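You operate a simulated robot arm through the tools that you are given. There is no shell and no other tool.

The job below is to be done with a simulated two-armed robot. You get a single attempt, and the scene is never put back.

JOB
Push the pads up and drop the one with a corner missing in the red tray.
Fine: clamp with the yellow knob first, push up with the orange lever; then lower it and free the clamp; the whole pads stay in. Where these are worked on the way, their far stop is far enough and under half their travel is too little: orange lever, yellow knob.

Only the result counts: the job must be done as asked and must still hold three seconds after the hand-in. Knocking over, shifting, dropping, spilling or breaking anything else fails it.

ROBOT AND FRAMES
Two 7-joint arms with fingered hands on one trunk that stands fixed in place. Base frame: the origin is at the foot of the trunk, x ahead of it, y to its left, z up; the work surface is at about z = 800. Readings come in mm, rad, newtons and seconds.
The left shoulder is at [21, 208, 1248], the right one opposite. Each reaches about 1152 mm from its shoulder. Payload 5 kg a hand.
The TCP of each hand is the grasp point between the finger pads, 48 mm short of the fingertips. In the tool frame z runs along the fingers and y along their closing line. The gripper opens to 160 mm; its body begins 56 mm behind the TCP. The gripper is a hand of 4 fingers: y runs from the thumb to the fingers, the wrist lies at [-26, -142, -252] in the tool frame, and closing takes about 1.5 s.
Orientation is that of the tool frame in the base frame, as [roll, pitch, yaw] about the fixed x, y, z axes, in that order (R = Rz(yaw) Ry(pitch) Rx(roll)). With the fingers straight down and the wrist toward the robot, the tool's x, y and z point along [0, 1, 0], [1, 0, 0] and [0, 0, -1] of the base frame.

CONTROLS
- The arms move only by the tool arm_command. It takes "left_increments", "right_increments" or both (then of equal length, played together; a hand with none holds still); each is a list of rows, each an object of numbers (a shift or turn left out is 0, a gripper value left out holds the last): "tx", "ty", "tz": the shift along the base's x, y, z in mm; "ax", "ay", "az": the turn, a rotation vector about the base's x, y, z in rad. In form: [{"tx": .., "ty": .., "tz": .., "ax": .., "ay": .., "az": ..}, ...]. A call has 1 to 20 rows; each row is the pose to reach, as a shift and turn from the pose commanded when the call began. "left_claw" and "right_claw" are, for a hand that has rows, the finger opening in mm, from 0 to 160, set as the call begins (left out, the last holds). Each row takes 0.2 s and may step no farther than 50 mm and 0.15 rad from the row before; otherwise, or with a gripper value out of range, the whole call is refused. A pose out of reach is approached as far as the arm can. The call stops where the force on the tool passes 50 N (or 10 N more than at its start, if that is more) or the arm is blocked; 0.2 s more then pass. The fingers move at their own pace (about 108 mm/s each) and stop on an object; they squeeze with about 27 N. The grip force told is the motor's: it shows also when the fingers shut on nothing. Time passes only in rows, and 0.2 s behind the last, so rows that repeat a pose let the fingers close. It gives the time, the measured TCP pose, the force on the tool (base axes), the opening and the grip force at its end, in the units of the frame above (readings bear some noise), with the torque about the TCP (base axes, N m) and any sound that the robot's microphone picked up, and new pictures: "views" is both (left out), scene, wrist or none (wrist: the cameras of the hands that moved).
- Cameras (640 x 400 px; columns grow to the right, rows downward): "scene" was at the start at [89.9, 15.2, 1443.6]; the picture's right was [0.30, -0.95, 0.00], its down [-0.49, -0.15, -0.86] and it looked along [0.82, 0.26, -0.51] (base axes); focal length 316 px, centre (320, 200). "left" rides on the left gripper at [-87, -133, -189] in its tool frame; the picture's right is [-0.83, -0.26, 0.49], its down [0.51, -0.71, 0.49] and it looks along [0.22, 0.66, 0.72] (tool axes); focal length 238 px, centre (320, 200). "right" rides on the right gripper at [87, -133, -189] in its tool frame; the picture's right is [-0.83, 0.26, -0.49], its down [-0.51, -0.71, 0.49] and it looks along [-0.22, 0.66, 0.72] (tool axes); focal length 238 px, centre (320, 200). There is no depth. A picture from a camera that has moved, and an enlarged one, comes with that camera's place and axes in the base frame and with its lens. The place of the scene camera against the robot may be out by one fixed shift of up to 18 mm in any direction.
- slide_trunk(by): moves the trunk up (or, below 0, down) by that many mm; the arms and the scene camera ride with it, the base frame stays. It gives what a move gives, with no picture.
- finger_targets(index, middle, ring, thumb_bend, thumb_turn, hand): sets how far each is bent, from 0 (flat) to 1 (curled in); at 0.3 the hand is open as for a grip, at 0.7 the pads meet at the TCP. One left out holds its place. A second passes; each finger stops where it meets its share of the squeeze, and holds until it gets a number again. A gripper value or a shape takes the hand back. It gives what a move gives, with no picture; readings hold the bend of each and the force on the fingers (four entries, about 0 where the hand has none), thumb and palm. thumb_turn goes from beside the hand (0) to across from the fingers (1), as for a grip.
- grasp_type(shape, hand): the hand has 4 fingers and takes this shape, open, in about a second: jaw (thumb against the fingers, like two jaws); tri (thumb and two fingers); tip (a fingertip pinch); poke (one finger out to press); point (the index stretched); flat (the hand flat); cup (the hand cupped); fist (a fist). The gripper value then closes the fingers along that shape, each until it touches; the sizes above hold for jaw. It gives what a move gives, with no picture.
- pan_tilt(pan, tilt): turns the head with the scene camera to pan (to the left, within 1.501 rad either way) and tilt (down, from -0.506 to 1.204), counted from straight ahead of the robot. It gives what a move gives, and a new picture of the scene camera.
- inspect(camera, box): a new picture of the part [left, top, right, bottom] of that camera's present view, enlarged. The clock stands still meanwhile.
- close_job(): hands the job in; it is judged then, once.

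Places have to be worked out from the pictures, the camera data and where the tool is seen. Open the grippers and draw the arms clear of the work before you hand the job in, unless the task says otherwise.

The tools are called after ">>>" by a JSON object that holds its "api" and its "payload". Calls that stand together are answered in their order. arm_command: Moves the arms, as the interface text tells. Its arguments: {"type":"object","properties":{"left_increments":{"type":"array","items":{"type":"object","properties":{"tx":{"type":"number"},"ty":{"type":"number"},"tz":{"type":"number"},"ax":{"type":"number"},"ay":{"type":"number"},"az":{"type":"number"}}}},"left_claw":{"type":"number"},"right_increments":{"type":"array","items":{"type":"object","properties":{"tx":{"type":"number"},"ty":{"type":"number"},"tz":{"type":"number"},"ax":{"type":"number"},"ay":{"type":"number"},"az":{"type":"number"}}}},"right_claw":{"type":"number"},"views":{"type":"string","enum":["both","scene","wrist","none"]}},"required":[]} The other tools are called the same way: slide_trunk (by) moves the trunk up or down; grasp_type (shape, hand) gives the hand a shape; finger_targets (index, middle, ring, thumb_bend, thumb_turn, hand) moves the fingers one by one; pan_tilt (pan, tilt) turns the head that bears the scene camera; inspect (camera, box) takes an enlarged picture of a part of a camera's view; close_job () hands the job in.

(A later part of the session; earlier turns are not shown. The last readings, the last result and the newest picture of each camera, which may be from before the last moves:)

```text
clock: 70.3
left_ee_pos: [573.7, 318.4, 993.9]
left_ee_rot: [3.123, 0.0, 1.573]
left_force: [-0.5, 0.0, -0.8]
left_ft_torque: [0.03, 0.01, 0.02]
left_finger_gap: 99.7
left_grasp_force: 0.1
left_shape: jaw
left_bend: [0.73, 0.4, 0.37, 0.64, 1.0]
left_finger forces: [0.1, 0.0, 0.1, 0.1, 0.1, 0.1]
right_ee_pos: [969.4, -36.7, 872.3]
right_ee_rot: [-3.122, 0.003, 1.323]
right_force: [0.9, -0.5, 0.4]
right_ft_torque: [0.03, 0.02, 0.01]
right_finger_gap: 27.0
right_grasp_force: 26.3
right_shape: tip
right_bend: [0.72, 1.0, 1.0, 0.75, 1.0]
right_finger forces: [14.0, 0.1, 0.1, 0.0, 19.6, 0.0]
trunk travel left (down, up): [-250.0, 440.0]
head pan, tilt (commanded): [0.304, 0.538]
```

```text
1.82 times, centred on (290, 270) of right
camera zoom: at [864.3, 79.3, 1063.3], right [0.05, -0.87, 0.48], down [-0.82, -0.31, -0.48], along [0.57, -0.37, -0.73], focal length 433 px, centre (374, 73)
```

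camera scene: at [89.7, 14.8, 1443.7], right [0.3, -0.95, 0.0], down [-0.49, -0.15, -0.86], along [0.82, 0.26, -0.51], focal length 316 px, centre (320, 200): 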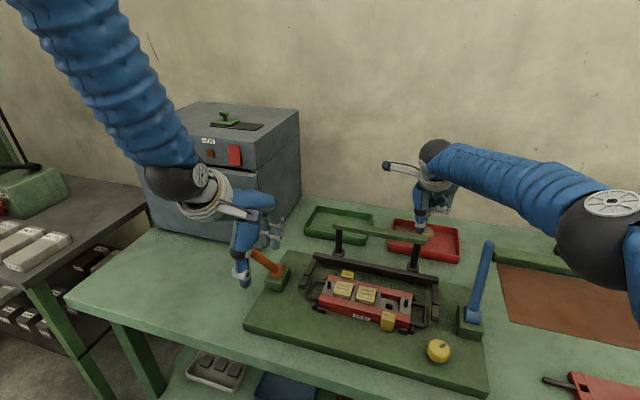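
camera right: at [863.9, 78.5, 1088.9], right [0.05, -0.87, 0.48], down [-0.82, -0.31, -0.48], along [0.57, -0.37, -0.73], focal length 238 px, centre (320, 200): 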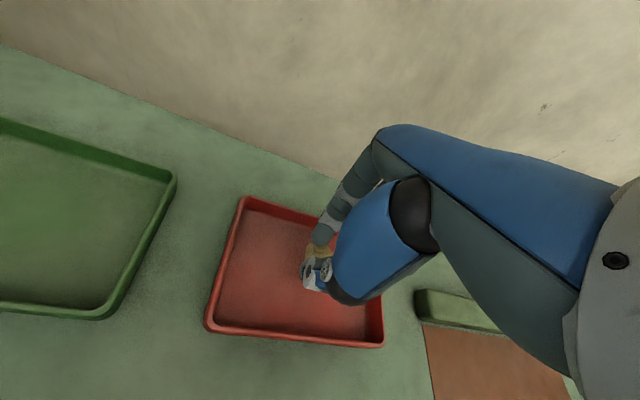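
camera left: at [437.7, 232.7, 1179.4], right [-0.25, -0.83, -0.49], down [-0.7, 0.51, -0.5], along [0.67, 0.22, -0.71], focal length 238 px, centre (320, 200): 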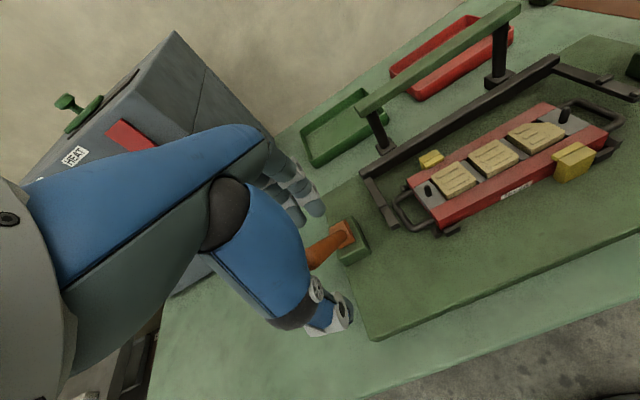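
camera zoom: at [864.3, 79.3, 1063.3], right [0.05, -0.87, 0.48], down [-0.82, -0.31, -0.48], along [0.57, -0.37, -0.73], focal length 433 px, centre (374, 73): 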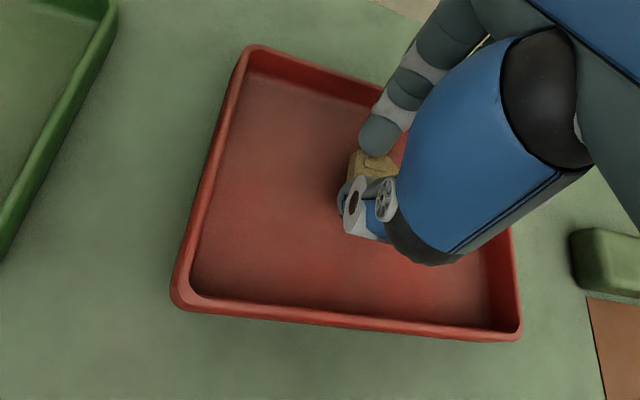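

It is well inside the tray, about 10 mm above the floor. I lower 6 mm more and release.

>>> {"api": "arm_command", "payload": {"right_increments": [{"tz": -3}, {"tz": -6}, {"tz": -6}], "views": "none"}}

>>> {"api": "arm_command", "payload": {"right_increments": [{}, {}, {}, {}], "right_claw": 60, "views": "none"}}

>>> {"api": "inspect", "payload": {"camera": "scene", "box": [370, 180, 480, 280]}}

>>> {"api": "inspect", "payload": {"camera": "right", "box": [260, 180, 360, 300]}}

```text
clock: 71.1
left_ee_pos: [572.1, 319.7, 993.1]
left_ee_rot: [3.124, 0.0, 1.572]
left_force: [-0.6, 0.3, -0.8]
left_ft_torque: [0.02, 0.03, 0.02]
left_finger_gap: 99.7
left_grasp_force: 0.1
left_shape: jaw
left_bend: [0.73, 0.4, 0.37, 0.64, 1.0]
left_finger forces: [0.0, 0.0, 0.1, 0.0, 0.0, 0.1]
right_ee_pos: [969.8, -39.0, 866.9]
right_ee_rot: [-3.121, 0.001, 1.322]
right_force: [-0.2, 0.5, 0.4]
right_ft_torque: [-0.01, 0.07, -0.01]
right_finger_gap: 27.2
right_grasp_force: 27.1
right_shape: tip
right_bend: [0.72, 1.0, 1.0, 0.75, 1.0]
right_finger forces: [14.0, 0.1, 0.1, 0.1, 19.6, 0.1]
trunk travel left (down, up): [-250.0, 440.0]
head pan, tilt (commanded): [0.304, 0.538]
```

```text
clock: 72.1
left_ee_pos: [572.7, 320.0, 993.2]
left_ee_rot: [3.122, 0.002, 1.572]
left_force: [1.0, -0.2, -0.3]
left_ft_torque: [0.01, 0.03, 0.02]
left_finger_gap: 99.4
left_grasp_force: 0.1
left_shape: jaw
left_bend: [0.73, 0.4, 0.37, 0.64, 1.0]
left_finger forces: [0.0, 0.0, 0.0, 0.0, 0.0, 0.1]
right_ee_pos: [968.8, -37.5, 867.0]
right_ee_rot: [-3.124, 0.003, 1.321]
right_force: [0.3, -0.1, 0.7]
right_ft_torque: [-0.01, 0.03, 0.01]
right_finger_gap: 59.4
right_grasp_force: 0.1
right_shape: tip
right_bend: [0.73, 0.98, 0.99, 0.73, 1.0]
right_finger forces: [0.1, 0.1, 0.0, 0.0, 0.0, 0.0]
trunk travel left (down, up): [-250.0, 440.0]
head pan, tilt (commanded): [0.304, 0.538]
```

```text
4.00 times, centred on (425, 230) of scene
camera zoom: at [90.0, 15.2, 1443.6], right [0.3, -0.95, 0.0], down [-0.49, -0.15, -0.86], along [0.82, 0.26, -0.51], focal length 1264 px, centre (-100, 80)
```

zoom: 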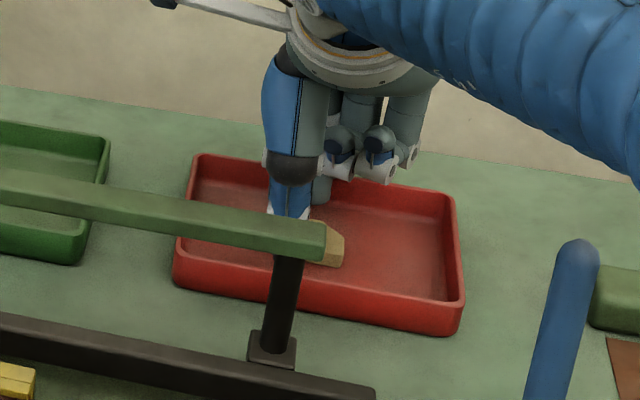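

```text
3.33 times, centred on (310, 240) of right
camera zoom: at [864.5, 79.1, 1057.5], right [0.05, -0.87, 0.48], down [-0.82, -0.31, -0.48], along [0.57, -0.37, -0.73], focal length 794 px, centre (353, 67)
```

zoom: 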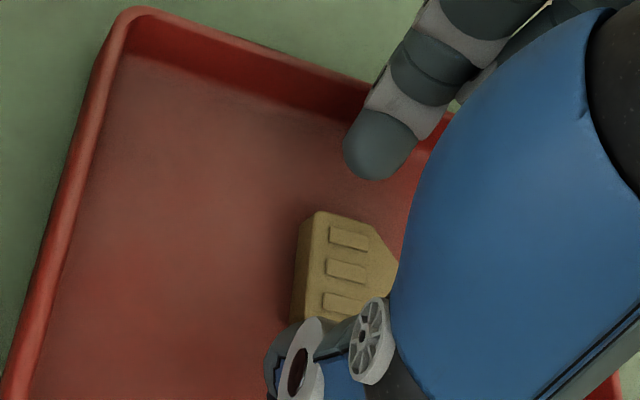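

The pad lies on the tray floor, released. I raise the right hand straight up and bring it back over the bar.

>>> {"api": "arm_command", "payload": {"right_increments": [{"tz": 20}, {"tz": 50}, {"tz": 85}, {"tz": 120}, {"tz": 155}, {"tz": 185}, {"tz": 190, "tx": -25, "ty": -2}, {"tz": 190, "tx": -60, "ty": -6}, {"tz": 190, "tx": -95, "ty": -10}, {"tz": 190, "tx": -130, "ty": -14}, {"tz": 190, "tx": -165, "ty": -18}, {"tz": 190, "tx": -200, "ty": -22}, {"tz": 190, "tx": -235, "ty": -26}, {"tz": 190, "tx": -260, "ty": -30}, {"tz": 190, "tx": -260, "ty": -30}], "views": "both"}}

>>> {"api": "inspect", "payload": {"camera": "scene", "box": [370, 180, 480, 280]}}

>>> {"api": "inspect", "payload": {"camera": "scene", "box": [220, 180, 440, 340]}}

```text
clock: 75.3
left_ee_pos: [572.6, 318.9, 991.9]
left_ee_rot: [3.123, 0.0, 1.572]
left_force: [-0.2, -0.3, -0.2]
left_ft_torque: [-0.02, 0.03, -0.01]
left_finger_gap: 99.5
left_grasp_force: 0.0
left_shape: jaw
left_bend: [0.73, 0.4, 0.37, 0.64, 1.0]
left_finger forces: [0.0, 0.0, 0.1, 0.0, 0.0, 0.1]
right_ee_pos: [708.8, -67.2, 1055.5]
right_ee_rot: [-3.122, 0.002, 1.32]
right_force: [-0.4, -0.4, 0.2]
right_ft_torque: [-0.04, 0.04, -0.01]
right_finger_gap: 59.6
right_grasp_force: 0.0
right_shape: tip
right_bend: [0.73, 0.98, 0.99, 0.73, 1.0]
right_finger forces: [0.0, 0.0, 0.1, 0.0, 0.0, 0.0]
trunk travel left (down, up): [-250.0, 440.0]
head pan, tilt (commanded): [0.304, 0.538]
camera scene: at [90.5, 15.1, 1443.6], right [0.3, -0.95, 0.0], down [-0.49, -0.15, -0.86], along [0.82, 0.26, -0.51], focal length 316 px, centre (320, 200)
camera right: at [604.6, 49.3, 1246.5], right [0.05, -0.87, 0.48], down [-0.82, -0.31, -0.48], along [0.57, -0.37, -0.73], focal length 238 px, centre (320, 200)
```

scene: 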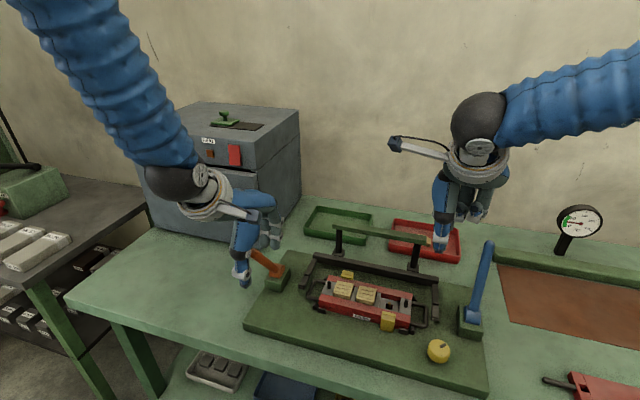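
right: 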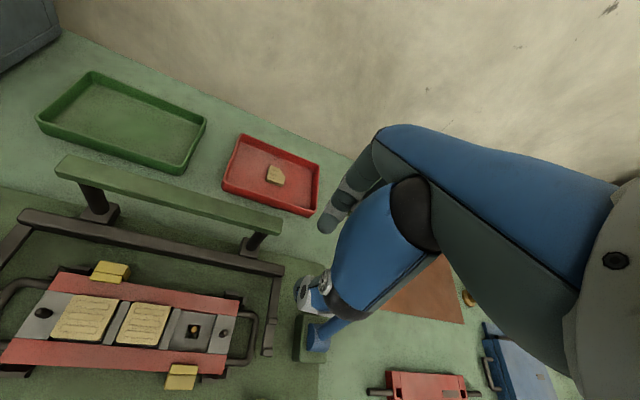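

```text
4.00 times, centred on (425, 230) of scene
camera zoom: at [90.5, 15.1, 1443.6], right [0.3, -0.95, 0.0], down [-0.49, -0.15, -0.86], along [0.82, 0.26, -0.51], focal length 1264 px, centre (-100, 80)
```

zoom: 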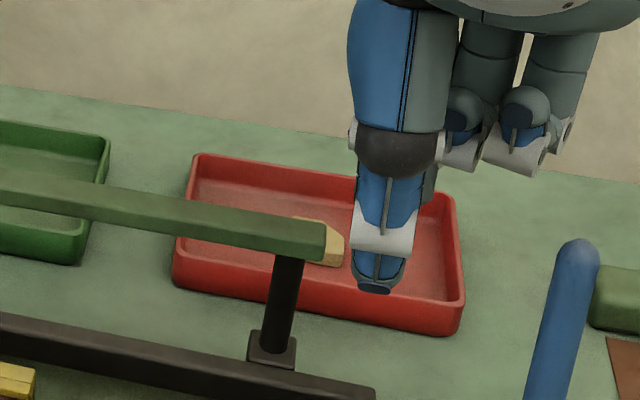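

```text
2.50 times, centred on (330, 260) of scene
camera zoom: at [90.5, 15.1, 1443.6], right [0.3, -0.95, 0.0], down [-0.49, -0.15, -0.86], along [0.82, 0.26, -0.51], focal length 790 px, centre (295, 50)
```

zoom: 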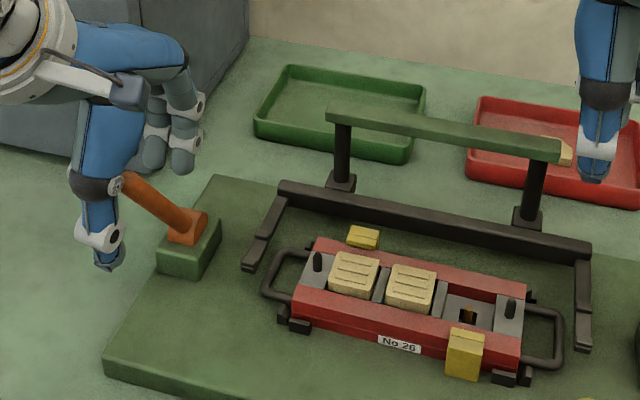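

The pad rests in the red tray; pads 1 and 2 are in place, still raised. Now I lower the lever: push it forward with the left thumb side, rising slightly with the arc, in stages.

>>> {"api": "arm_command", "payload": {"left_increments": [{"tx": 12, "tz": 2}, {"tx": 24, "tz": 5}, {"tx": 36, "tz": 8}, {"tx": 48, "tz": 12}, {"tx": 60, "tz": 15}, {"tx": 60, "tz": 15}], "views": "none"}}

>>> {"api": "inspect", "payload": {"camera": "scene", "box": [220, 180, 440, 340]}}

```text
clock: 76.7
left_ee_pos: [635.4, 319.6, 1007.9]
left_ee_rot: [3.123, 0.001, 1.572]
left_force: [-1.4, 1.5, 1.9]
left_ft_torque: [-0.03, 0.01, -0.09]
left_finger_gap: 100.7
left_grasp_force: 0.1
left_shape: jaw
left_bend: [0.73, 0.4, 0.37, 0.63, 1.0]
left_finger forces: [0.1, 0.0, 0.0, 0.0, 1.5, 0.0]
right_ee_pos: [708.4, -68.1, 1056.8]
right_ee_rot: [-3.123, 0.002, 1.321]
right_force: [-0.7, -0.1, 0.0]
right_ft_torque: [-0.01, -0.03, -0.03]
right_finger_gap: 59.5
right_grasp_force: 0.0
right_shape: tip
right_bend: [0.73, 0.98, 0.99, 0.73, 1.0]
right_finger forces: [0.1, 0.0, 0.1, 0.0, 0.0, 0.0]
trunk travel left (down, up): [-250.0, 440.0]
head pan, tilt (commanded): [0.304, 0.538]
```

```text
2.50 times, centred on (330, 260) of scene
camera zoom: at [89.6, 15.1, 1443.6], right [0.3, -0.95, 0.0], down [-0.49, -0.15, -0.86], along [0.82, 0.26, -0.51], focal length 790 px, centre (295, 50)
```

zoom: 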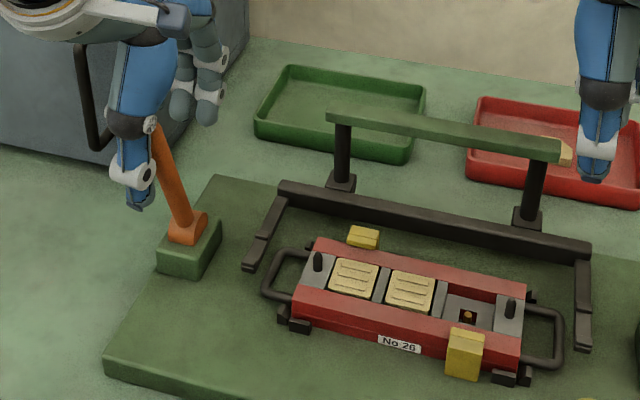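

The lever follows the thumb and the pads go down. I continue forward until it meets its start stop.

>>> {"api": "arm_command", "payload": {"left_increments": [{"tx": 12, "tz": 3}, {"tx": 24, "tz": 5}, {"tx": 36, "tz": 5}, {"tx": 48, "tz": 5}, {"tx": 60, "tz": 5}, {"tx": 60, "tz": 5}], "views": "none"}}

>>> {"api": "inspect", "payload": {"camera": "scene", "box": [220, 150, 440, 340]}}

```text
clock: 78.1
left_ee_pos: [694.7, 320.4, 1013.8]
left_ee_rot: [3.123, 0.0, 1.573]
left_force: [-1.4, 1.8, 0.3]
left_ft_torque: [0.0, 0.05, -0.07]
left_finger_gap: 101.2
left_grasp_force: 0.1
left_shape: jaw
left_bend: [0.73, 0.4, 0.37, 0.63, 1.0]
left_finger forces: [0.1, 0.0, 0.0, 0.0, 1.7, 0.1]
right_ee_pos: [708.2, -68.8, 1056.2]
right_ee_rot: [-3.122, 0.002, 1.322]
right_force: [0.1, 0.6, 0.4]
right_ft_torque: [-0.01, -0.01, 0.03]
right_finger_gap: 59.6
right_grasp_force: 0.1
right_shape: tip
right_bend: [0.73, 0.98, 0.99, 0.73, 1.0]
right_finger forces: [0.0, 0.0, 0.0, 0.0, 0.0, 0.0]
trunk travel left (down, up): [-250.0, 440.0]
head pan, tilt (commanded): [0.304, 0.538]
```

```text
2.11 times, centred on (330, 245) of scene
camera zoom: at [89.5, 15.2, 1443.7], right [0.3, -0.95, 0.0], down [-0.49, -0.15, -0.86], along [0.82, 0.26, -0.51], focal length 665 px, centre (299, 105)
```

zoom: 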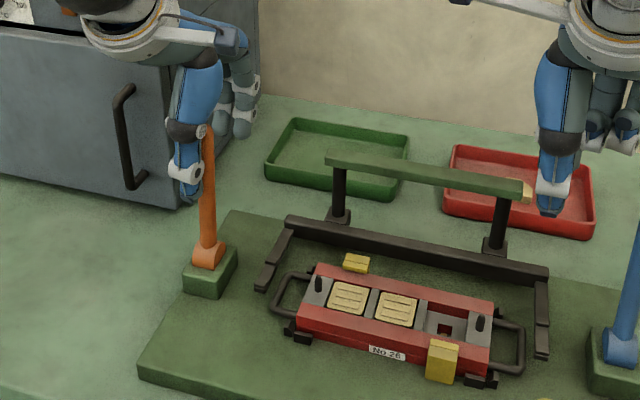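

Pads are nearly flush. I push on in small steps until the lever's stop shows in the force.

>>> {"api": "arm_command", "payload": {"left_increments": [{"tx": 8, "tz": 1}, {"tx": 16, "tz": 1}, {"tx": 24, "tz": 1}, {"tx": 32, "tz": 1}, {"tx": 40, "tz": 1}, {"tx": 40, "tz": 1}], "views": "none"}}

>>> {"api": "inspect", "payload": {"camera": "scene", "box": [220, 150, 440, 340]}}

```text
clock: 79.5
left_ee_pos: [731.4, 320.6, 1014.5]
left_ee_rot: [3.125, 0.0, 1.573]
left_force: [-24.6, 0.4, -1.7]
left_ft_torque: [0.08, 0.75, -0.17]
left_finger_gap: 112.4
left_grasp_force: 0.0
left_shape: jaw
left_bend: [0.73, 0.4, 0.37, 0.54, 0.99]
left_finger forces: [0.0, 0.0, 0.0, 0.0, 20.9, 0.1]
right_ee_pos: [707.0, -67.6, 1057.2]
right_ee_rot: [-3.123, 0.001, 1.322]
right_force: [-0.1, 0.1, -0.4]
right_ft_torque: [-0.02, 0.0, 0.01]
right_finger_gap: 59.8
right_grasp_force: 0.0
right_shape: tip
right_bend: [0.73, 0.98, 0.99, 0.73, 1.0]
right_finger forces: [0.0, 0.1, 0.1, 0.0, 0.0, 0.0]
trunk travel left (down, up): [-250.0, 440.0]
head pan, tilt (commanded): [0.304, 0.538]
```

```text
2.11 times, centred on (330, 245) of scene
camera zoom: at [87.7, 15.2, 1443.7], right [0.3, -0.95, 0.0], down [-0.49, -0.15, -0.86], along [0.82, 0.26, -0.51], focal length 665 px, centre (299, 105)
```

zoom: 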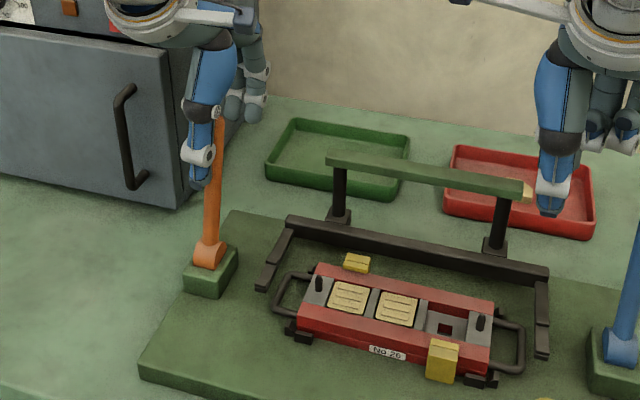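

At 25 N the lever is against its start stop and the pads are flush again. I back the left thumb off 15 mm, raise the left hand straight off the lever, and park it to the left.

>>> {"api": "arm_command", "payload": {"left_increments": [{"tx": -8}, {"tx": -15}, {"tx": -15, "tz": 20}, {"tx": -15, "tz": 50}, {"tx": -15, "tz": 85}, {"tx": -15, "tz": 120}, {"tx": -15, "tz": 150}, {"tx": -15, "tz": 175}, {"tx": -15, "tz": 175}], "views": "none"}}

>>> {"api": "inspect", "payload": {"camera": "scene", "box": [220, 150, 440, 340]}}

>>> {"api": "inspect", "payload": {"camera": "left", "box": [400, 50, 640, 380]}}

```text
clock: 81.5
left_ee_pos: [720.0, 321.0, 1190.6]
left_ee_rot: [3.121, 0.0, 1.573]
left_force: [1.2, -0.2, -1.6]
left_ft_torque: [-0.06, 0.02, -0.01]
left_finger_gap: 100.0
left_grasp_force: 0.0
left_shape: jaw
left_bend: [0.73, 0.4, 0.37, 0.63, 1.0]
left_finger forces: [0.1, 0.0, 0.1, 0.0, 0.1, 0.0]
right_ee_pos: [709.3, -66.8, 1057.2]
right_ee_rot: [-3.122, 0.002, 1.322]
right_force: [0.8, -0.4, 0.1]
right_ft_torque: [-0.01, 0.04, -0.01]
right_finger_gap: 60.0
right_grasp_force: 0.0
right_shape: tip
right_bend: [0.73, 0.98, 0.99, 0.73, 1.0]
right_finger forces: [0.1, 0.0, 0.0, 0.1, 0.0, 0.1]
trunk travel left (down, up): [-250.0, 440.0]
head pan, tilt (commanded): [0.304, 0.538]
```

```text
2.11 times, centred on (330, 245) of scene
camera zoom: at [90.5, 15.3, 1443.5], right [0.3, -0.95, 0.0], down [-0.49, -0.15, -0.86], along [0.82, 0.26, -0.51], focal length 665 px, centre (299, 105)
```

zoom: 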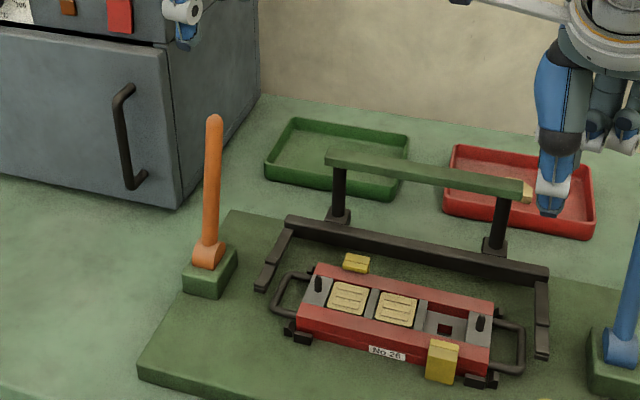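

```text
1.21 times, centred on (520, 215) of left
camera zoom: at [584.7, 233.8, 1377.3], right [-0.25, -0.83, -0.49], down [-0.7, 0.51, -0.5], along [0.67, 0.22, -0.71], focal length 289 px, centre (78, 182)
```

zoom: 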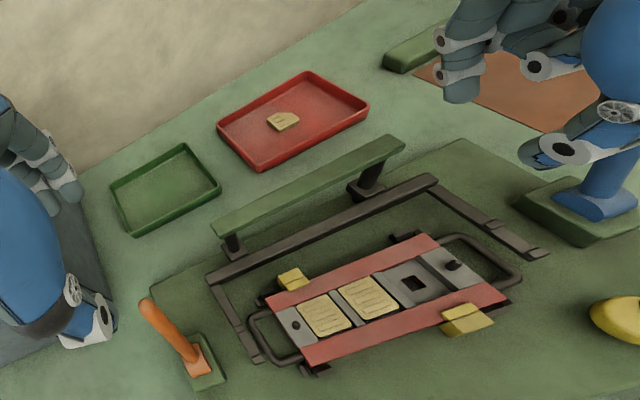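

The lever is exactly back at its start position, pads 1 and 2 flush. I now bring the left hand back to the viewing pose (fist, high) so its camera can watch the knob again.

>>> {"api": "grasp_type", "payload": {"hand": "left", "shape": "fist"}}

>>> {"api": "arm_command", "payload": {"left_increments": [{"tx": -20, "ty": -15, "tz": 0, "az": -0.12}, {"tx": -45, "ty": -35, "tz": -5, "az": -0.26}, {"tx": -70, "ty": -60, "tz": -15, "az": -0.4}, {"tx": -90, "ty": -85, "tz": -30, "az": -0.54}, {"tx": -110, "ty": -110, "tz": -45, "az": -0.68}, {"tx": -125, "ty": -135, "tz": -60, "az": -0.82}, {"tx": -138, "ty": -155, "tz": -70, "az": -0.95}, {"tx": -138, "ty": -156, "tz": -71, "az": -1.0}, {"tx": -138, "ty": -156, "tz": -71, "az": -1.0}], "views": "wrist"}}

```text
clock: 82.4
left_ee_pos: [719.1, 321.0, 1191.5]
left_ee_rot: [3.122, 0.0, 1.571]
left_force: [1.1, 0.9, 0.1]
left_ft_torque: [0.04, 0.0, 0.02]
left_finger_gap: 0.0
left_grasp_force: 0.1
left_shape: fist
left_bend: [1.0, 1.0, 1.0, 0.84, 0.85]
left_finger forces: [0.0, 0.0, 0.0, 0.0, 0.1, 0.1]
right_ee_pos: [708.7, -68.2, 1056.2]
right_ee_rot: [-3.122, 0.002, 1.322]
right_force: [0.6, 0.1, 0.2]
right_ft_torque: [0.0, -0.01, 0.0]
right_finger_gap: 59.9
right_grasp_force: 0.0
right_shape: tip
right_bend: [0.73, 0.98, 0.99, 0.73, 1.0]
right_finger forces: [0.1, 0.0, 0.0, 0.0, 0.0, 0.0]
trunk travel left (down, up): [-250.0, 440.0]
head pan, tilt (commanded): [0.304, 0.538]
```

```text
clock: 84.4
left_ee_pos: [582.1, 161.6, 1120.1]
left_ee_rot: [3.122, 0.0, 0.57]
left_force: [-0.1, -0.6, 0.4]
left_ft_torque: [0.0, -0.04, -0.01]
left_finger_gap: 0.1
left_grasp_force: 0.1
left_shape: fist
left_bend: [1.0, 1.0, 1.0, 0.84, 0.85]
left_finger forces: [0.0, 0.0, 0.1, 0.0, 0.1, 0.1]
right_ee_pos: [708.4, -68.1, 1055.8]
right_ee_rot: [-3.122, 0.003, 1.322]
right_force: [0.3, -0.8, 0.3]
right_ft_torque: [-0.02, 0.01, 0.03]
right_finger_gap: 59.6
right_grasp_force: 0.0
right_shape: tip
right_bend: [0.73, 0.98, 0.99, 0.73, 1.0]
right_finger forces: [0.0, 0.1, 0.0, 0.0, 0.0, 0.1]
trunk travel left (down, up): [-250.0, 440.0]
head pan, tilt (commanded): [0.304, 0.538]
camera left: at [435.9, 229.5, 1305.2], right [-0.84, -0.24, -0.49], down [0.05, 0.86, -0.5], along [0.55, -0.45, -0.71], focal length 238 px, centre (320, 200)
```

left: 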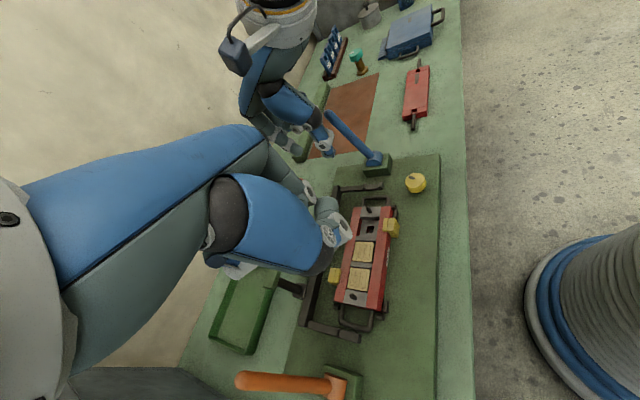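

The view is good. I bring the right hand round (first away from the blue lever) to above the knob, turned to about -0.4 rad, jaws 66, and lower to z about 960.

>>> {"api": "arm_command", "payload": {"right_increments": [{"tx": -15, "ty": 15, "tz": 5}, {"tx": -40, "ty": 35, "tz": 5, "ax": -0.003, "ay": -0.012}, {"tx": -75, "ty": 45, "tz": 5, "ax": -0.006, "ay": -0.025}, {"tx": -112, "ty": 38, "tz": 0, "ax": -0.006, "ay": -0.025, "az": -0.05}, {"tx": -142, "ty": 18, "tz": -10, "ax": -0.006, "ay": -0.025, "az": -0.1}, {"tx": -160, "ty": -5, "tz": -30, "ax": -0.006, "ay": -0.025, "az": -0.15}, {"tx": -165, "ty": -15, "tz": -60, "ax": -0.006, "ay": -0.025, "az": -0.15}, {"tx": -165, "ty": -15, "tz": -95, "ax": -0.006, "ay": -0.025, "az": -0.15}, {"tx": -165, "ty": -15, "tz": -95, "ax": -0.006, "ay": -0.025, "az": -0.15}, {"tx": -165, "ty": -15, "tz": -95, "ax": -0.006, "ay": -0.025, "az": -0.15}], "right_claw": 66, "views": "wrist"}}

>>> {"api": "inspect", "payload": {"camera": "left", "box": [330, 110, 450, 230]}}

>>> {"api": "inspect", "payload": {"camera": "scene", "box": [380, 280, 500, 380]}}

```text
clock: 86.6
left_ee_pos: [581.9, 162.1, 1118.2]
left_ee_rot: [3.122, 0.0, 0.572]
left_force: [0.1, 1.1, -0.9]
left_ft_torque: [-0.07, 0.01, -0.03]
left_finger_gap: 0.0
left_grasp_force: 0.0
left_shape: fist
left_bend: [1.0, 1.0, 1.0, 0.84, 0.85]
left_finger forces: [0.0, 0.0, 0.1, 0.1, 0.1, 0.1]
right_ee_pos: [544.8, -80.6, 959.8]
right_ee_rot: [3.134, 0.0, 1.171]
right_force: [0.9, 0.8, 0.2]
right_ft_torque: [0.04, 0.03, -0.01]
right_finger_gap: 65.7
right_grasp_force: 0.0
right_shape: tip
right_bend: [0.73, 0.98, 0.99, 0.72, 1.0]
right_finger forces: [0.0, 0.0, 0.0, 0.1, 0.0, 0.0]
trunk travel left (down, up): [-250.0, 440.0]
head pan, tilt (commanded): [0.304, 0.538]
camera right: at [453.7, 51.8, 1146.9], right [-0.09, -0.87, 0.49], down [-0.85, -0.19, -0.5], along [0.52, -0.46, -0.72], focal length 238 px, centre (320, 200)
```

right: 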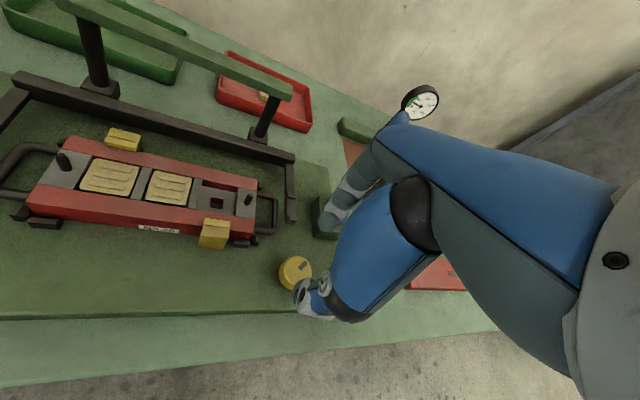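

```text
3.33 times, centred on (390, 170) of left
camera zoom: at [436.4, 230.1, 1304.8], right [-0.84, -0.24, -0.49], down [0.05, 0.86, -0.5], along [0.55, -0.45, -0.71], focal length 794 px, centre (87, 300)
```

zoom: 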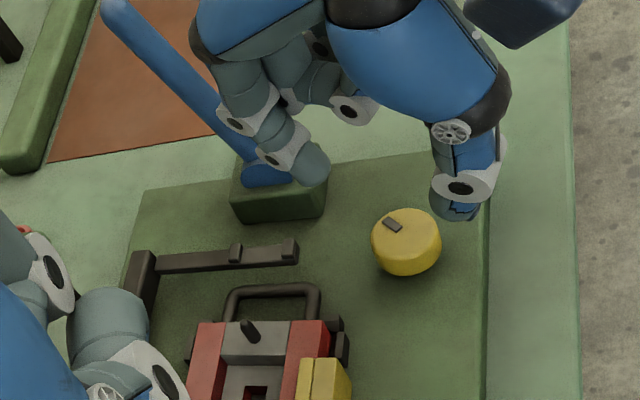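

```text
4.00 times, centred on (440, 330) of scene
camera zoom: at [90.3, 15.5, 1443.6], right [0.3, -0.95, 0.0], down [-0.49, -0.15, -0.86], along [0.82, 0.26, -0.51], focal length 1264 px, centre (-160, -320)
```

zoom: 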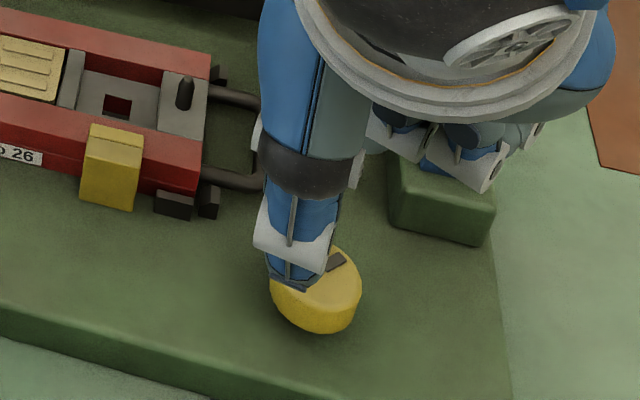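

The jaws are above the knob. I turn to about -0.2 rad (more room from the block), centre on (543, -83.5) and lower to z 894 as before.

>>> {"api": "arm_command", "payload": {"right_increments": [{"tx": -1, "ty": -2, "az": 0.1}, {"tx": -2, "ty": -3, "az": 0.2, "tz": -5}, {"tx": -2, "ty": -3, "az": 0.2, "tz": -25}, {"tx": -2, "ty": -3, "az": 0.2, "tz": -45}, {"tx": -2, "ty": -3, "az": 0.2, "tz": -58}, {"tx": -2, "ty": -3, "az": 0.2, "tz": -66}, {"tx": -2, "ty": -3, "az": 0.2, "tz": -66}], "views": "none"}}

>>> {"api": "inspect", "payload": {"camera": "left", "box": [370, 140, 440, 200]}}

```text
clock: 88.2
left_ee_pos: [581.7, 162.2, 1118.7]
left_ee_rot: [3.123, 0.0, 0.574]
left_force: [0.0, -0.8, -0.7]
left_ft_torque: [0.01, 0.0, -0.02]
left_finger_gap: 0.0
left_grasp_force: 0.1
left_shape: fist
left_bend: [1.0, 1.0, 1.0, 0.84, 0.85]
left_finger forces: [0.0, 0.0, 0.0, 0.0, 0.0, 0.1]
right_ee_pos: [541.0, -87.0, 895.6]
right_ee_rot: [3.134, 0.0, 1.371]
right_force: [-0.4, 0.1, 0.1]
right_ft_torque: [-0.01, -0.01, -0.01]
right_finger_gap: 65.9
right_grasp_force: 0.0
right_shape: tip
right_bend: [0.73, 0.98, 0.99, 0.72, 1.0]
right_finger forces: [0.0, 0.1, 0.1, 0.0, 0.0, 0.1]
trunk travel left (down, up): [-250.0, 440.0]
head pan, tilt (commanded): [0.304, 0.538]
```

```text
6.67 times, centred on (405, 170) of left
camera zoom: at [436.0, 229.8, 1305.0], right [-0.84, -0.24, -0.49], down [0.05, 0.86, -0.5], along [0.55, -0.45, -0.71], focal length 1589 px, centre (-247, 400)
```

zoom: 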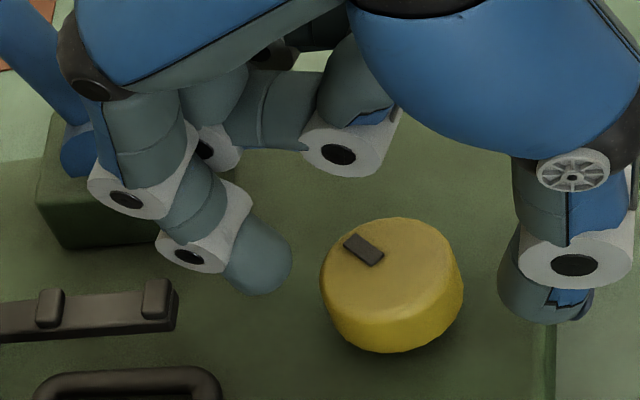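

The tips straddle the knob well. I close and turn counter-clockwise, back toward its start position.

>>> {"api": "arm_command", "payload": {"right_increments": [{"ty": 1.5}, {"ty": 1.5}, {"ty": 1.5}, {"ty": 1.5}, {"ty": 1.5}], "right_claw": 28, "views": "none"}}

>>> {"api": "arm_command", "payload": {"right_increments": [{"az": 0.1}, {"az": 0.2}, {"az": 0.3}, {"az": 0.4}, {"az": 0.5}, {"az": 0.6}, {"az": 0.7}, {"az": 0.7}], "views": "none"}}

>>> {"api": "inspect", "payload": {"camera": "left", "box": [370, 140, 440, 200]}}

>>> {"api": "inspect", "payload": {"camera": "scene", "box": [320, 265, 480, 375]}}

```text
clock: 89.4
left_ee_pos: [581.9, 161.9, 1119.1]
left_ee_rot: [3.122, 0.001, 0.571]
left_force: [0.4, -0.3, -0.6]
left_ft_torque: [0.0, -0.03, 0.01]
left_finger_gap: 0.0
left_grasp_force: 0.0
left_shape: fist
left_bend: [1.0, 1.0, 1.0, 0.84, 0.85]
left_finger forces: [0.0, 0.0, 0.1, 0.0, 0.0, 0.0]
right_ee_pos: [541.6, -84.5, 894.7]
right_ee_rot: [3.135, 0.0, 1.368]
right_force: [0.6, -2.3, -3.8]
right_ft_torque: [-0.06, -0.05, -0.02]
right_finger_gap: 35.2
right_grasp_force: 26.9
right_shape: tip
right_bend: [0.72, 1.0, 1.0, 0.74, 1.0]
right_finger forces: [25.3, 0.0, 0.0, 0.1, 23.5, 0.0]
trunk travel left (down, up): [-250.0, 440.0]
head pan, tilt (commanded): [0.304, 0.538]
```

```text
clock: 91.2
left_ee_pos: [582.3, 161.5, 1118.9]
left_ee_rot: [3.123, 0.0, 0.572]
left_force: [0.6, 0.0, -0.7]
left_ft_torque: [0.01, -0.02, -0.01]
left_finger_gap: 0.0
left_grasp_force: 0.1
left_shape: fist
left_bend: [1.0, 1.0, 1.0, 0.84, 0.85]
left_finger forces: [0.1, 0.0, 0.1, 0.0, 0.0, 0.1]
right_ee_pos: [541.7, -84.8, 895.6]
right_ee_rot: [3.136, -0.001, 2.071]
right_force: [-3.3, -7.7, -6.1]
right_ft_torque: [-0.27, 0.16, -0.02]
right_finger_gap: 34.6
right_grasp_force: 26.9
right_shape: tip
right_bend: [0.72, 1.0, 1.0, 0.74, 1.0]
right_finger forces: [22.4, 0.0, 0.0, 0.0, 28.8, 0.1]
trunk travel left (down, up): [-250.0, 440.0]
head pan, tilt (commanded): [0.304, 0.538]
```

```text
6.67 times, centred on (405, 170) of left
camera zoom: at [436.2, 229.3, 1305.0], right [-0.84, -0.24, -0.49], down [0.05, 0.86, -0.5], along [0.55, -0.44, -0.71], focal length 1589 px, centre (-247, 400)
```

zoom: 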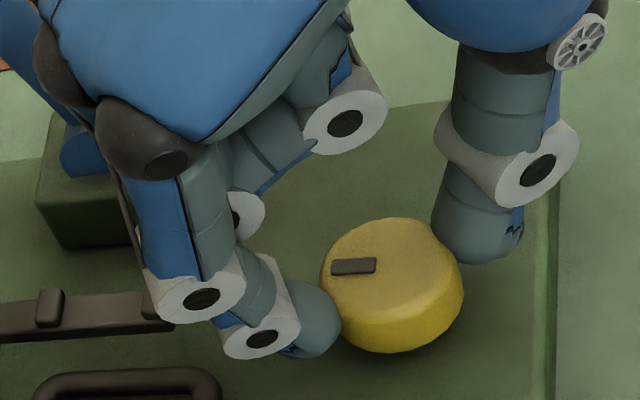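

```text
3.64 times, centred on (400, 320) of scene
camera zoom: at [90.0, 14.6, 1443.6], right [0.3, -0.95, 0.0], down [-0.49, -0.15, -0.86], along [0.82, 0.26, -0.51], focal length 1149 px, centre (29, -236)
```

zoom: 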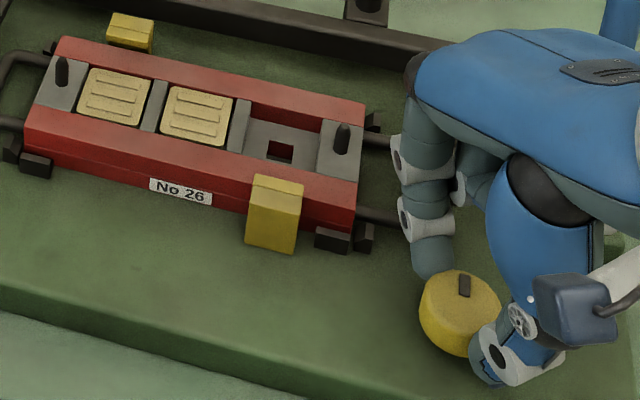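

The knob follows (mark now about straight ahead) and the clamp shoe is backing off. I continue counter-clockwise.

>>> {"api": "arm_command", "payload": {"right_increments": [{"az": 0.1}, {"az": 0.2}, {"az": 0.3}, {"az": 0.4}, {"az": 0.5}, {"az": 0.6}, {"az": 0.7}, {"az": 0.7}], "views": "none"}}

>>> {"api": "inspect", "payload": {"camera": "left", "box": [370, 140, 440, 200]}}

>>> {"api": "inspect", "payload": {"camera": "scene", "box": [320, 265, 480, 375]}}

```text
clock: 93.0
left_ee_pos: [582.4, 161.0, 1118.4]
left_ee_rot: [3.123, -0.001, 0.573]
left_force: [0.4, -0.4, 0.4]
left_ft_torque: [-0.03, 0.0, 0.0]
left_finger_gap: 0.1
left_grasp_force: 0.1
left_shape: fist
left_bend: [1.0, 1.0, 1.0, 0.84, 0.85]
left_finger forces: [0.0, 0.0, 0.1, 0.0, 0.1, 0.0]
right_ee_pos: [541.7, -85.0, 894.8]
right_ee_rot: [3.135, -0.002, 2.773]
right_force: [4.3, -8.4, -9.0]
right_ft_torque: [-0.32, -0.15, -0.05]
right_finger_gap: 33.9
right_grasp_force: 26.3
right_shape: tip
right_bend: [0.72, 1.0, 1.0, 0.74, 1.0]
right_finger forces: [22.0, 0.1, 0.0, 0.1, 28.0, 0.0]
trunk travel left (down, up): [-250.0, 440.0]
head pan, tilt (commanded): [0.304, 0.538]
```

```text
6.67 times, centred on (405, 170) of left
camera zoom: at [436.8, 229.3, 1304.8], right [-0.84, -0.24, -0.49], down [0.05, 0.86, -0.5], along [0.55, -0.44, -0.71], focal length 1589 px, centre (-247, 400)
```

zoom: 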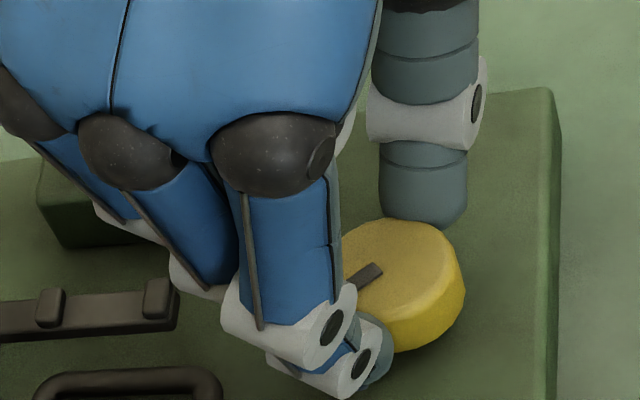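

```text
3.64 times, centred on (400, 320) of scene
camera zoom: at [90.7, 14.6, 1443.6], right [0.3, -0.95, 0.0], down [-0.49, -0.15, -0.86], along [0.82, 0.26, -0.51], focal length 1149 px, centre (29, -236)
```

zoom: 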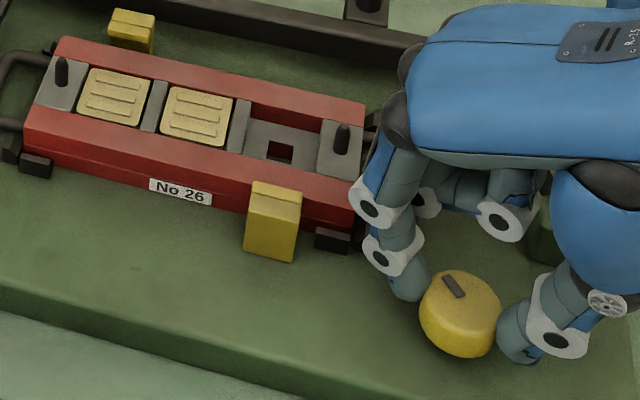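

The mark is almost back at its starting angle and the clamp shoe has come off. I turn a little more to make sure it reaches its stop.

>>> {"api": "arm_command", "payload": {"right_increments": [{"az": 0.1}, {"az": 0.2}, {"az": 0.3}, {"az": 0.4}, {"az": 0.4}], "views": "none"}}

>>> {"api": "inspect", "payload": {"camera": "scene", "box": [400, 310, 500, 380]}}

>>> {"api": "inspect", "payload": {"camera": "scene", "box": [320, 265, 420, 335]}}

```text
clock: 94.2
left_ee_pos: [582.6, 160.9, 1118.2]
left_ee_rot: [3.123, 0.0, 0.573]
left_force: [-0.7, 0.1, 0.4]
left_ft_torque: [0.0, 0.02, 0.0]
left_finger_gap: 0.0
left_grasp_force: 0.0
left_shape: fist
left_bend: [1.0, 1.0, 1.0, 0.84, 0.85]
left_finger forces: [0.0, 0.0, 0.0, 0.0, 0.1, 0.0]
right_ee_pos: [543.9, -83.7, 896.0]
right_ee_rot: [3.133, 0.001, -3.112]
right_force: [9.0, -5.7, 0.9]
right_ft_torque: [-0.25, -0.37, -0.36]
right_finger_gap: 34.6
right_grasp_force: 27.1
right_shape: tip
right_bend: [0.72, 1.0, 1.0, 0.74, 1.0]
right_finger forces: [21.4, 0.1, 0.0, 0.0, 27.2, 0.0]
trunk travel left (down, up): [-250.0, 440.0]
head pan, tilt (commanded): [0.304, 0.538]
```

```text
5.71 times, centred on (450, 345) of scene
camera zoom: at [90.6, 14.7, 1443.6], right [0.3, -0.95, 0.0], down [-0.49, -0.15, -0.86], along [0.82, 0.26, -0.51], focal length 1806 px, centre (-423, -629)
```

zoom: 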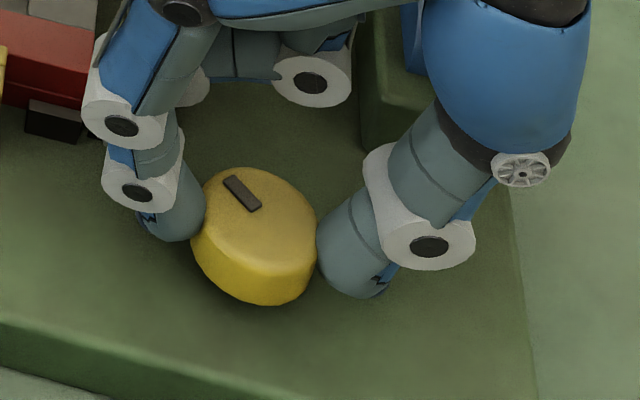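

```text
5.71 times, centred on (370, 300) of scene
camera zoom: at [90.6, 14.7, 1443.6], right [0.3, -0.95, 0.0], down [-0.49, -0.15, -0.86], along [0.82, 0.26, -0.51], focal length 1806 px, centre (34, -371)
```

zoom: 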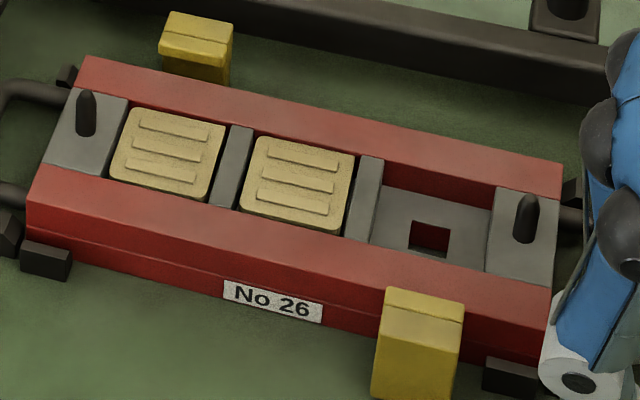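

The clamp shoes and the mark are exactly as at the start, and the knob resists further turning: clamp freed. I open the fingers and raise the right hand clear.

>>> {"api": "arm_command", "payload": {"right_increments": [{}, {}, {}], "right_claw": 66, "views": "none"}}

>>> {"api": "arm_command", "payload": {"right_increments": [{"tz": 25}, {"tz": 60}, {"tz": 100}, {"tz": 140}, {"tz": 150, "az": -0.14}, {"tz": 150, "az": -0.28}, {"tz": 150, "az": -0.42}, {"tz": 150, "az": -0.56}, {"tz": 150, "az": -0.7}, {"tz": 150, "az": -0.84}, {"tz": 150, "az": -0.98}, {"tz": 150, "az": -1.12}, {"tz": 150, "az": -1.26}, {"tz": 150, "az": -1.26}], "views": "both"}}

>>> {"api": "inspect", "payload": {"camera": "scene", "box": [220, 180, 510, 390]}}

>>> {"api": "inspect", "payload": {"camera": "scene", "box": [400, 310, 500, 380]}}

```text
clock: 95.0
left_ee_pos: [582.5, 161.8, 1118.2]
left_ee_rot: [3.123, 0.0, 0.571]
left_force: [0.1, 0.5, 0.2]
left_ft_torque: [0.03, -0.01, -0.03]
left_finger_gap: 0.0
left_grasp_force: 0.0
left_shape: fist
left_bend: [1.0, 1.0, 1.0, 0.84, 0.85]
left_finger forces: [0.0, 0.0, 0.1, 0.0, 0.0, 0.0]
right_ee_pos: [542.6, -84.0, 895.0]
right_ee_rot: [3.136, -0.002, -3.111]
right_force: [0.5, -0.5, 0.9]
right_ft_torque: [-0.02, 0.01, 0.0]
right_finger_gap: 65.3
right_grasp_force: 0.1
right_shape: tip
right_bend: [0.73, 0.98, 0.99, 0.72, 1.0]
right_finger forces: [0.0, 0.0, 0.1, 0.1, 0.1, 0.1]
trunk travel left (down, up): [-250.0, 440.0]
head pan, tilt (commanded): [0.304, 0.538]
```

```text
clock: 98.0
left_ee_pos: [582.4, 160.1, 1118.3]
left_ee_rot: [3.124, -0.002, 0.57]
left_force: [0.2, -0.7, -0.3]
left_ft_torque: [0.07, 0.04, -0.01]
left_finger_gap: 0.0
left_grasp_force: 0.0
left_shape: fist
left_bend: [1.0, 1.0, 1.0, 0.84, 0.85]
left_finger forces: [0.1, 0.0, 0.1, 0.0, 0.1, 0.0]
right_ee_pos: [542.3, -86.3, 1044.3]
right_ee_rot: [3.134, -0.005, 1.91]
right_force: [0.6, 0.1, 0.2]
right_ft_torque: [0.07, 0.04, 0.03]
right_finger_gap: 65.8
right_grasp_force: 0.1
right_shape: tip
right_bend: [0.73, 0.98, 0.99, 0.72, 1.0]
right_finger forces: [0.1, 0.0, 0.1, 0.0, 0.0, 0.0]
trunk travel left (down, up): [-250.0, 440.0]
head pan, tilt (commanded): [0.304, 0.538]
camera scene: at [90.4, 13.9, 1443.6], right [0.3, -0.95, 0.0], down [-0.49, -0.15, -0.86], along [0.82, 0.26, -0.51], focal length 316 px, centre (320, 200)
camera right: at [386.5, -48.1, 1232.0], right [0.52, -0.7, 0.49], down [-0.5, -0.71, -0.5], along [0.7, 0.01, -0.72], focal length 238 px, centre (320, 200)
```

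scene: 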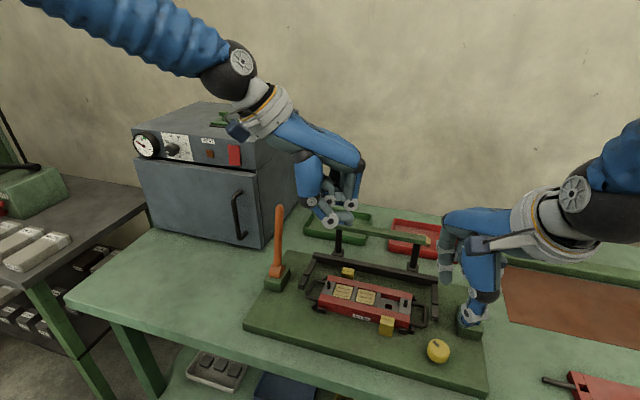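
right: 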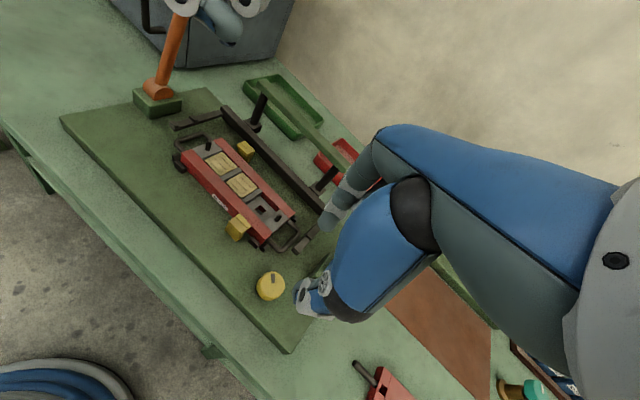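

```text
1.90 times, centred on (365, 285) of scene
camera zoom: at [90.4, 13.9, 1443.6], right [0.3, -0.95, 0.0], down [-0.49, -0.15, -0.86], along [0.82, 0.26, -0.51], focal length 602 px, centre (234, 38)
```

zoom: 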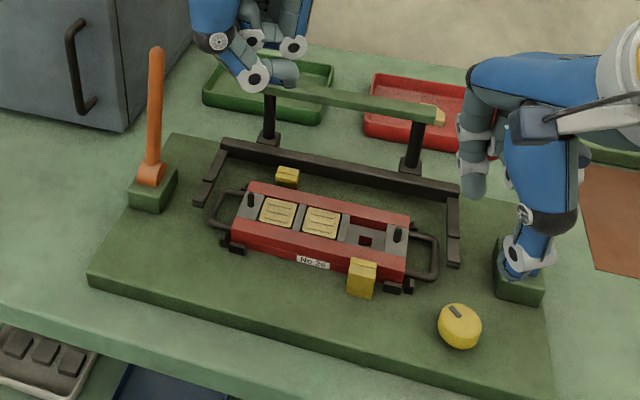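

```text
5.71 times, centred on (450, 345) of scene
camera zoom: at [90.4, 13.9, 1443.6], right [0.3, -0.95, 0.0], down [-0.49, -0.15, -0.86], along [0.82, 0.26, -0.51], focal length 1806 px, centre (-423, -629)
```

zoom: 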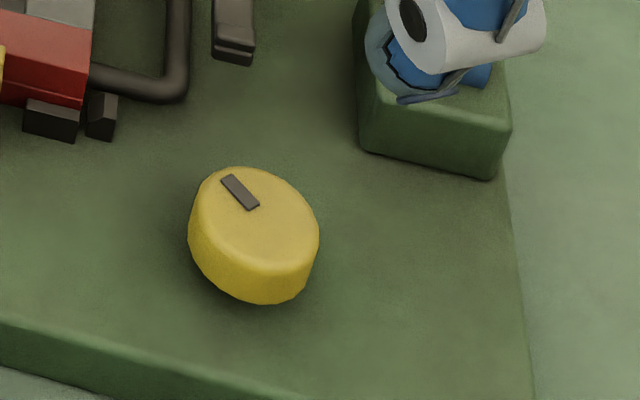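

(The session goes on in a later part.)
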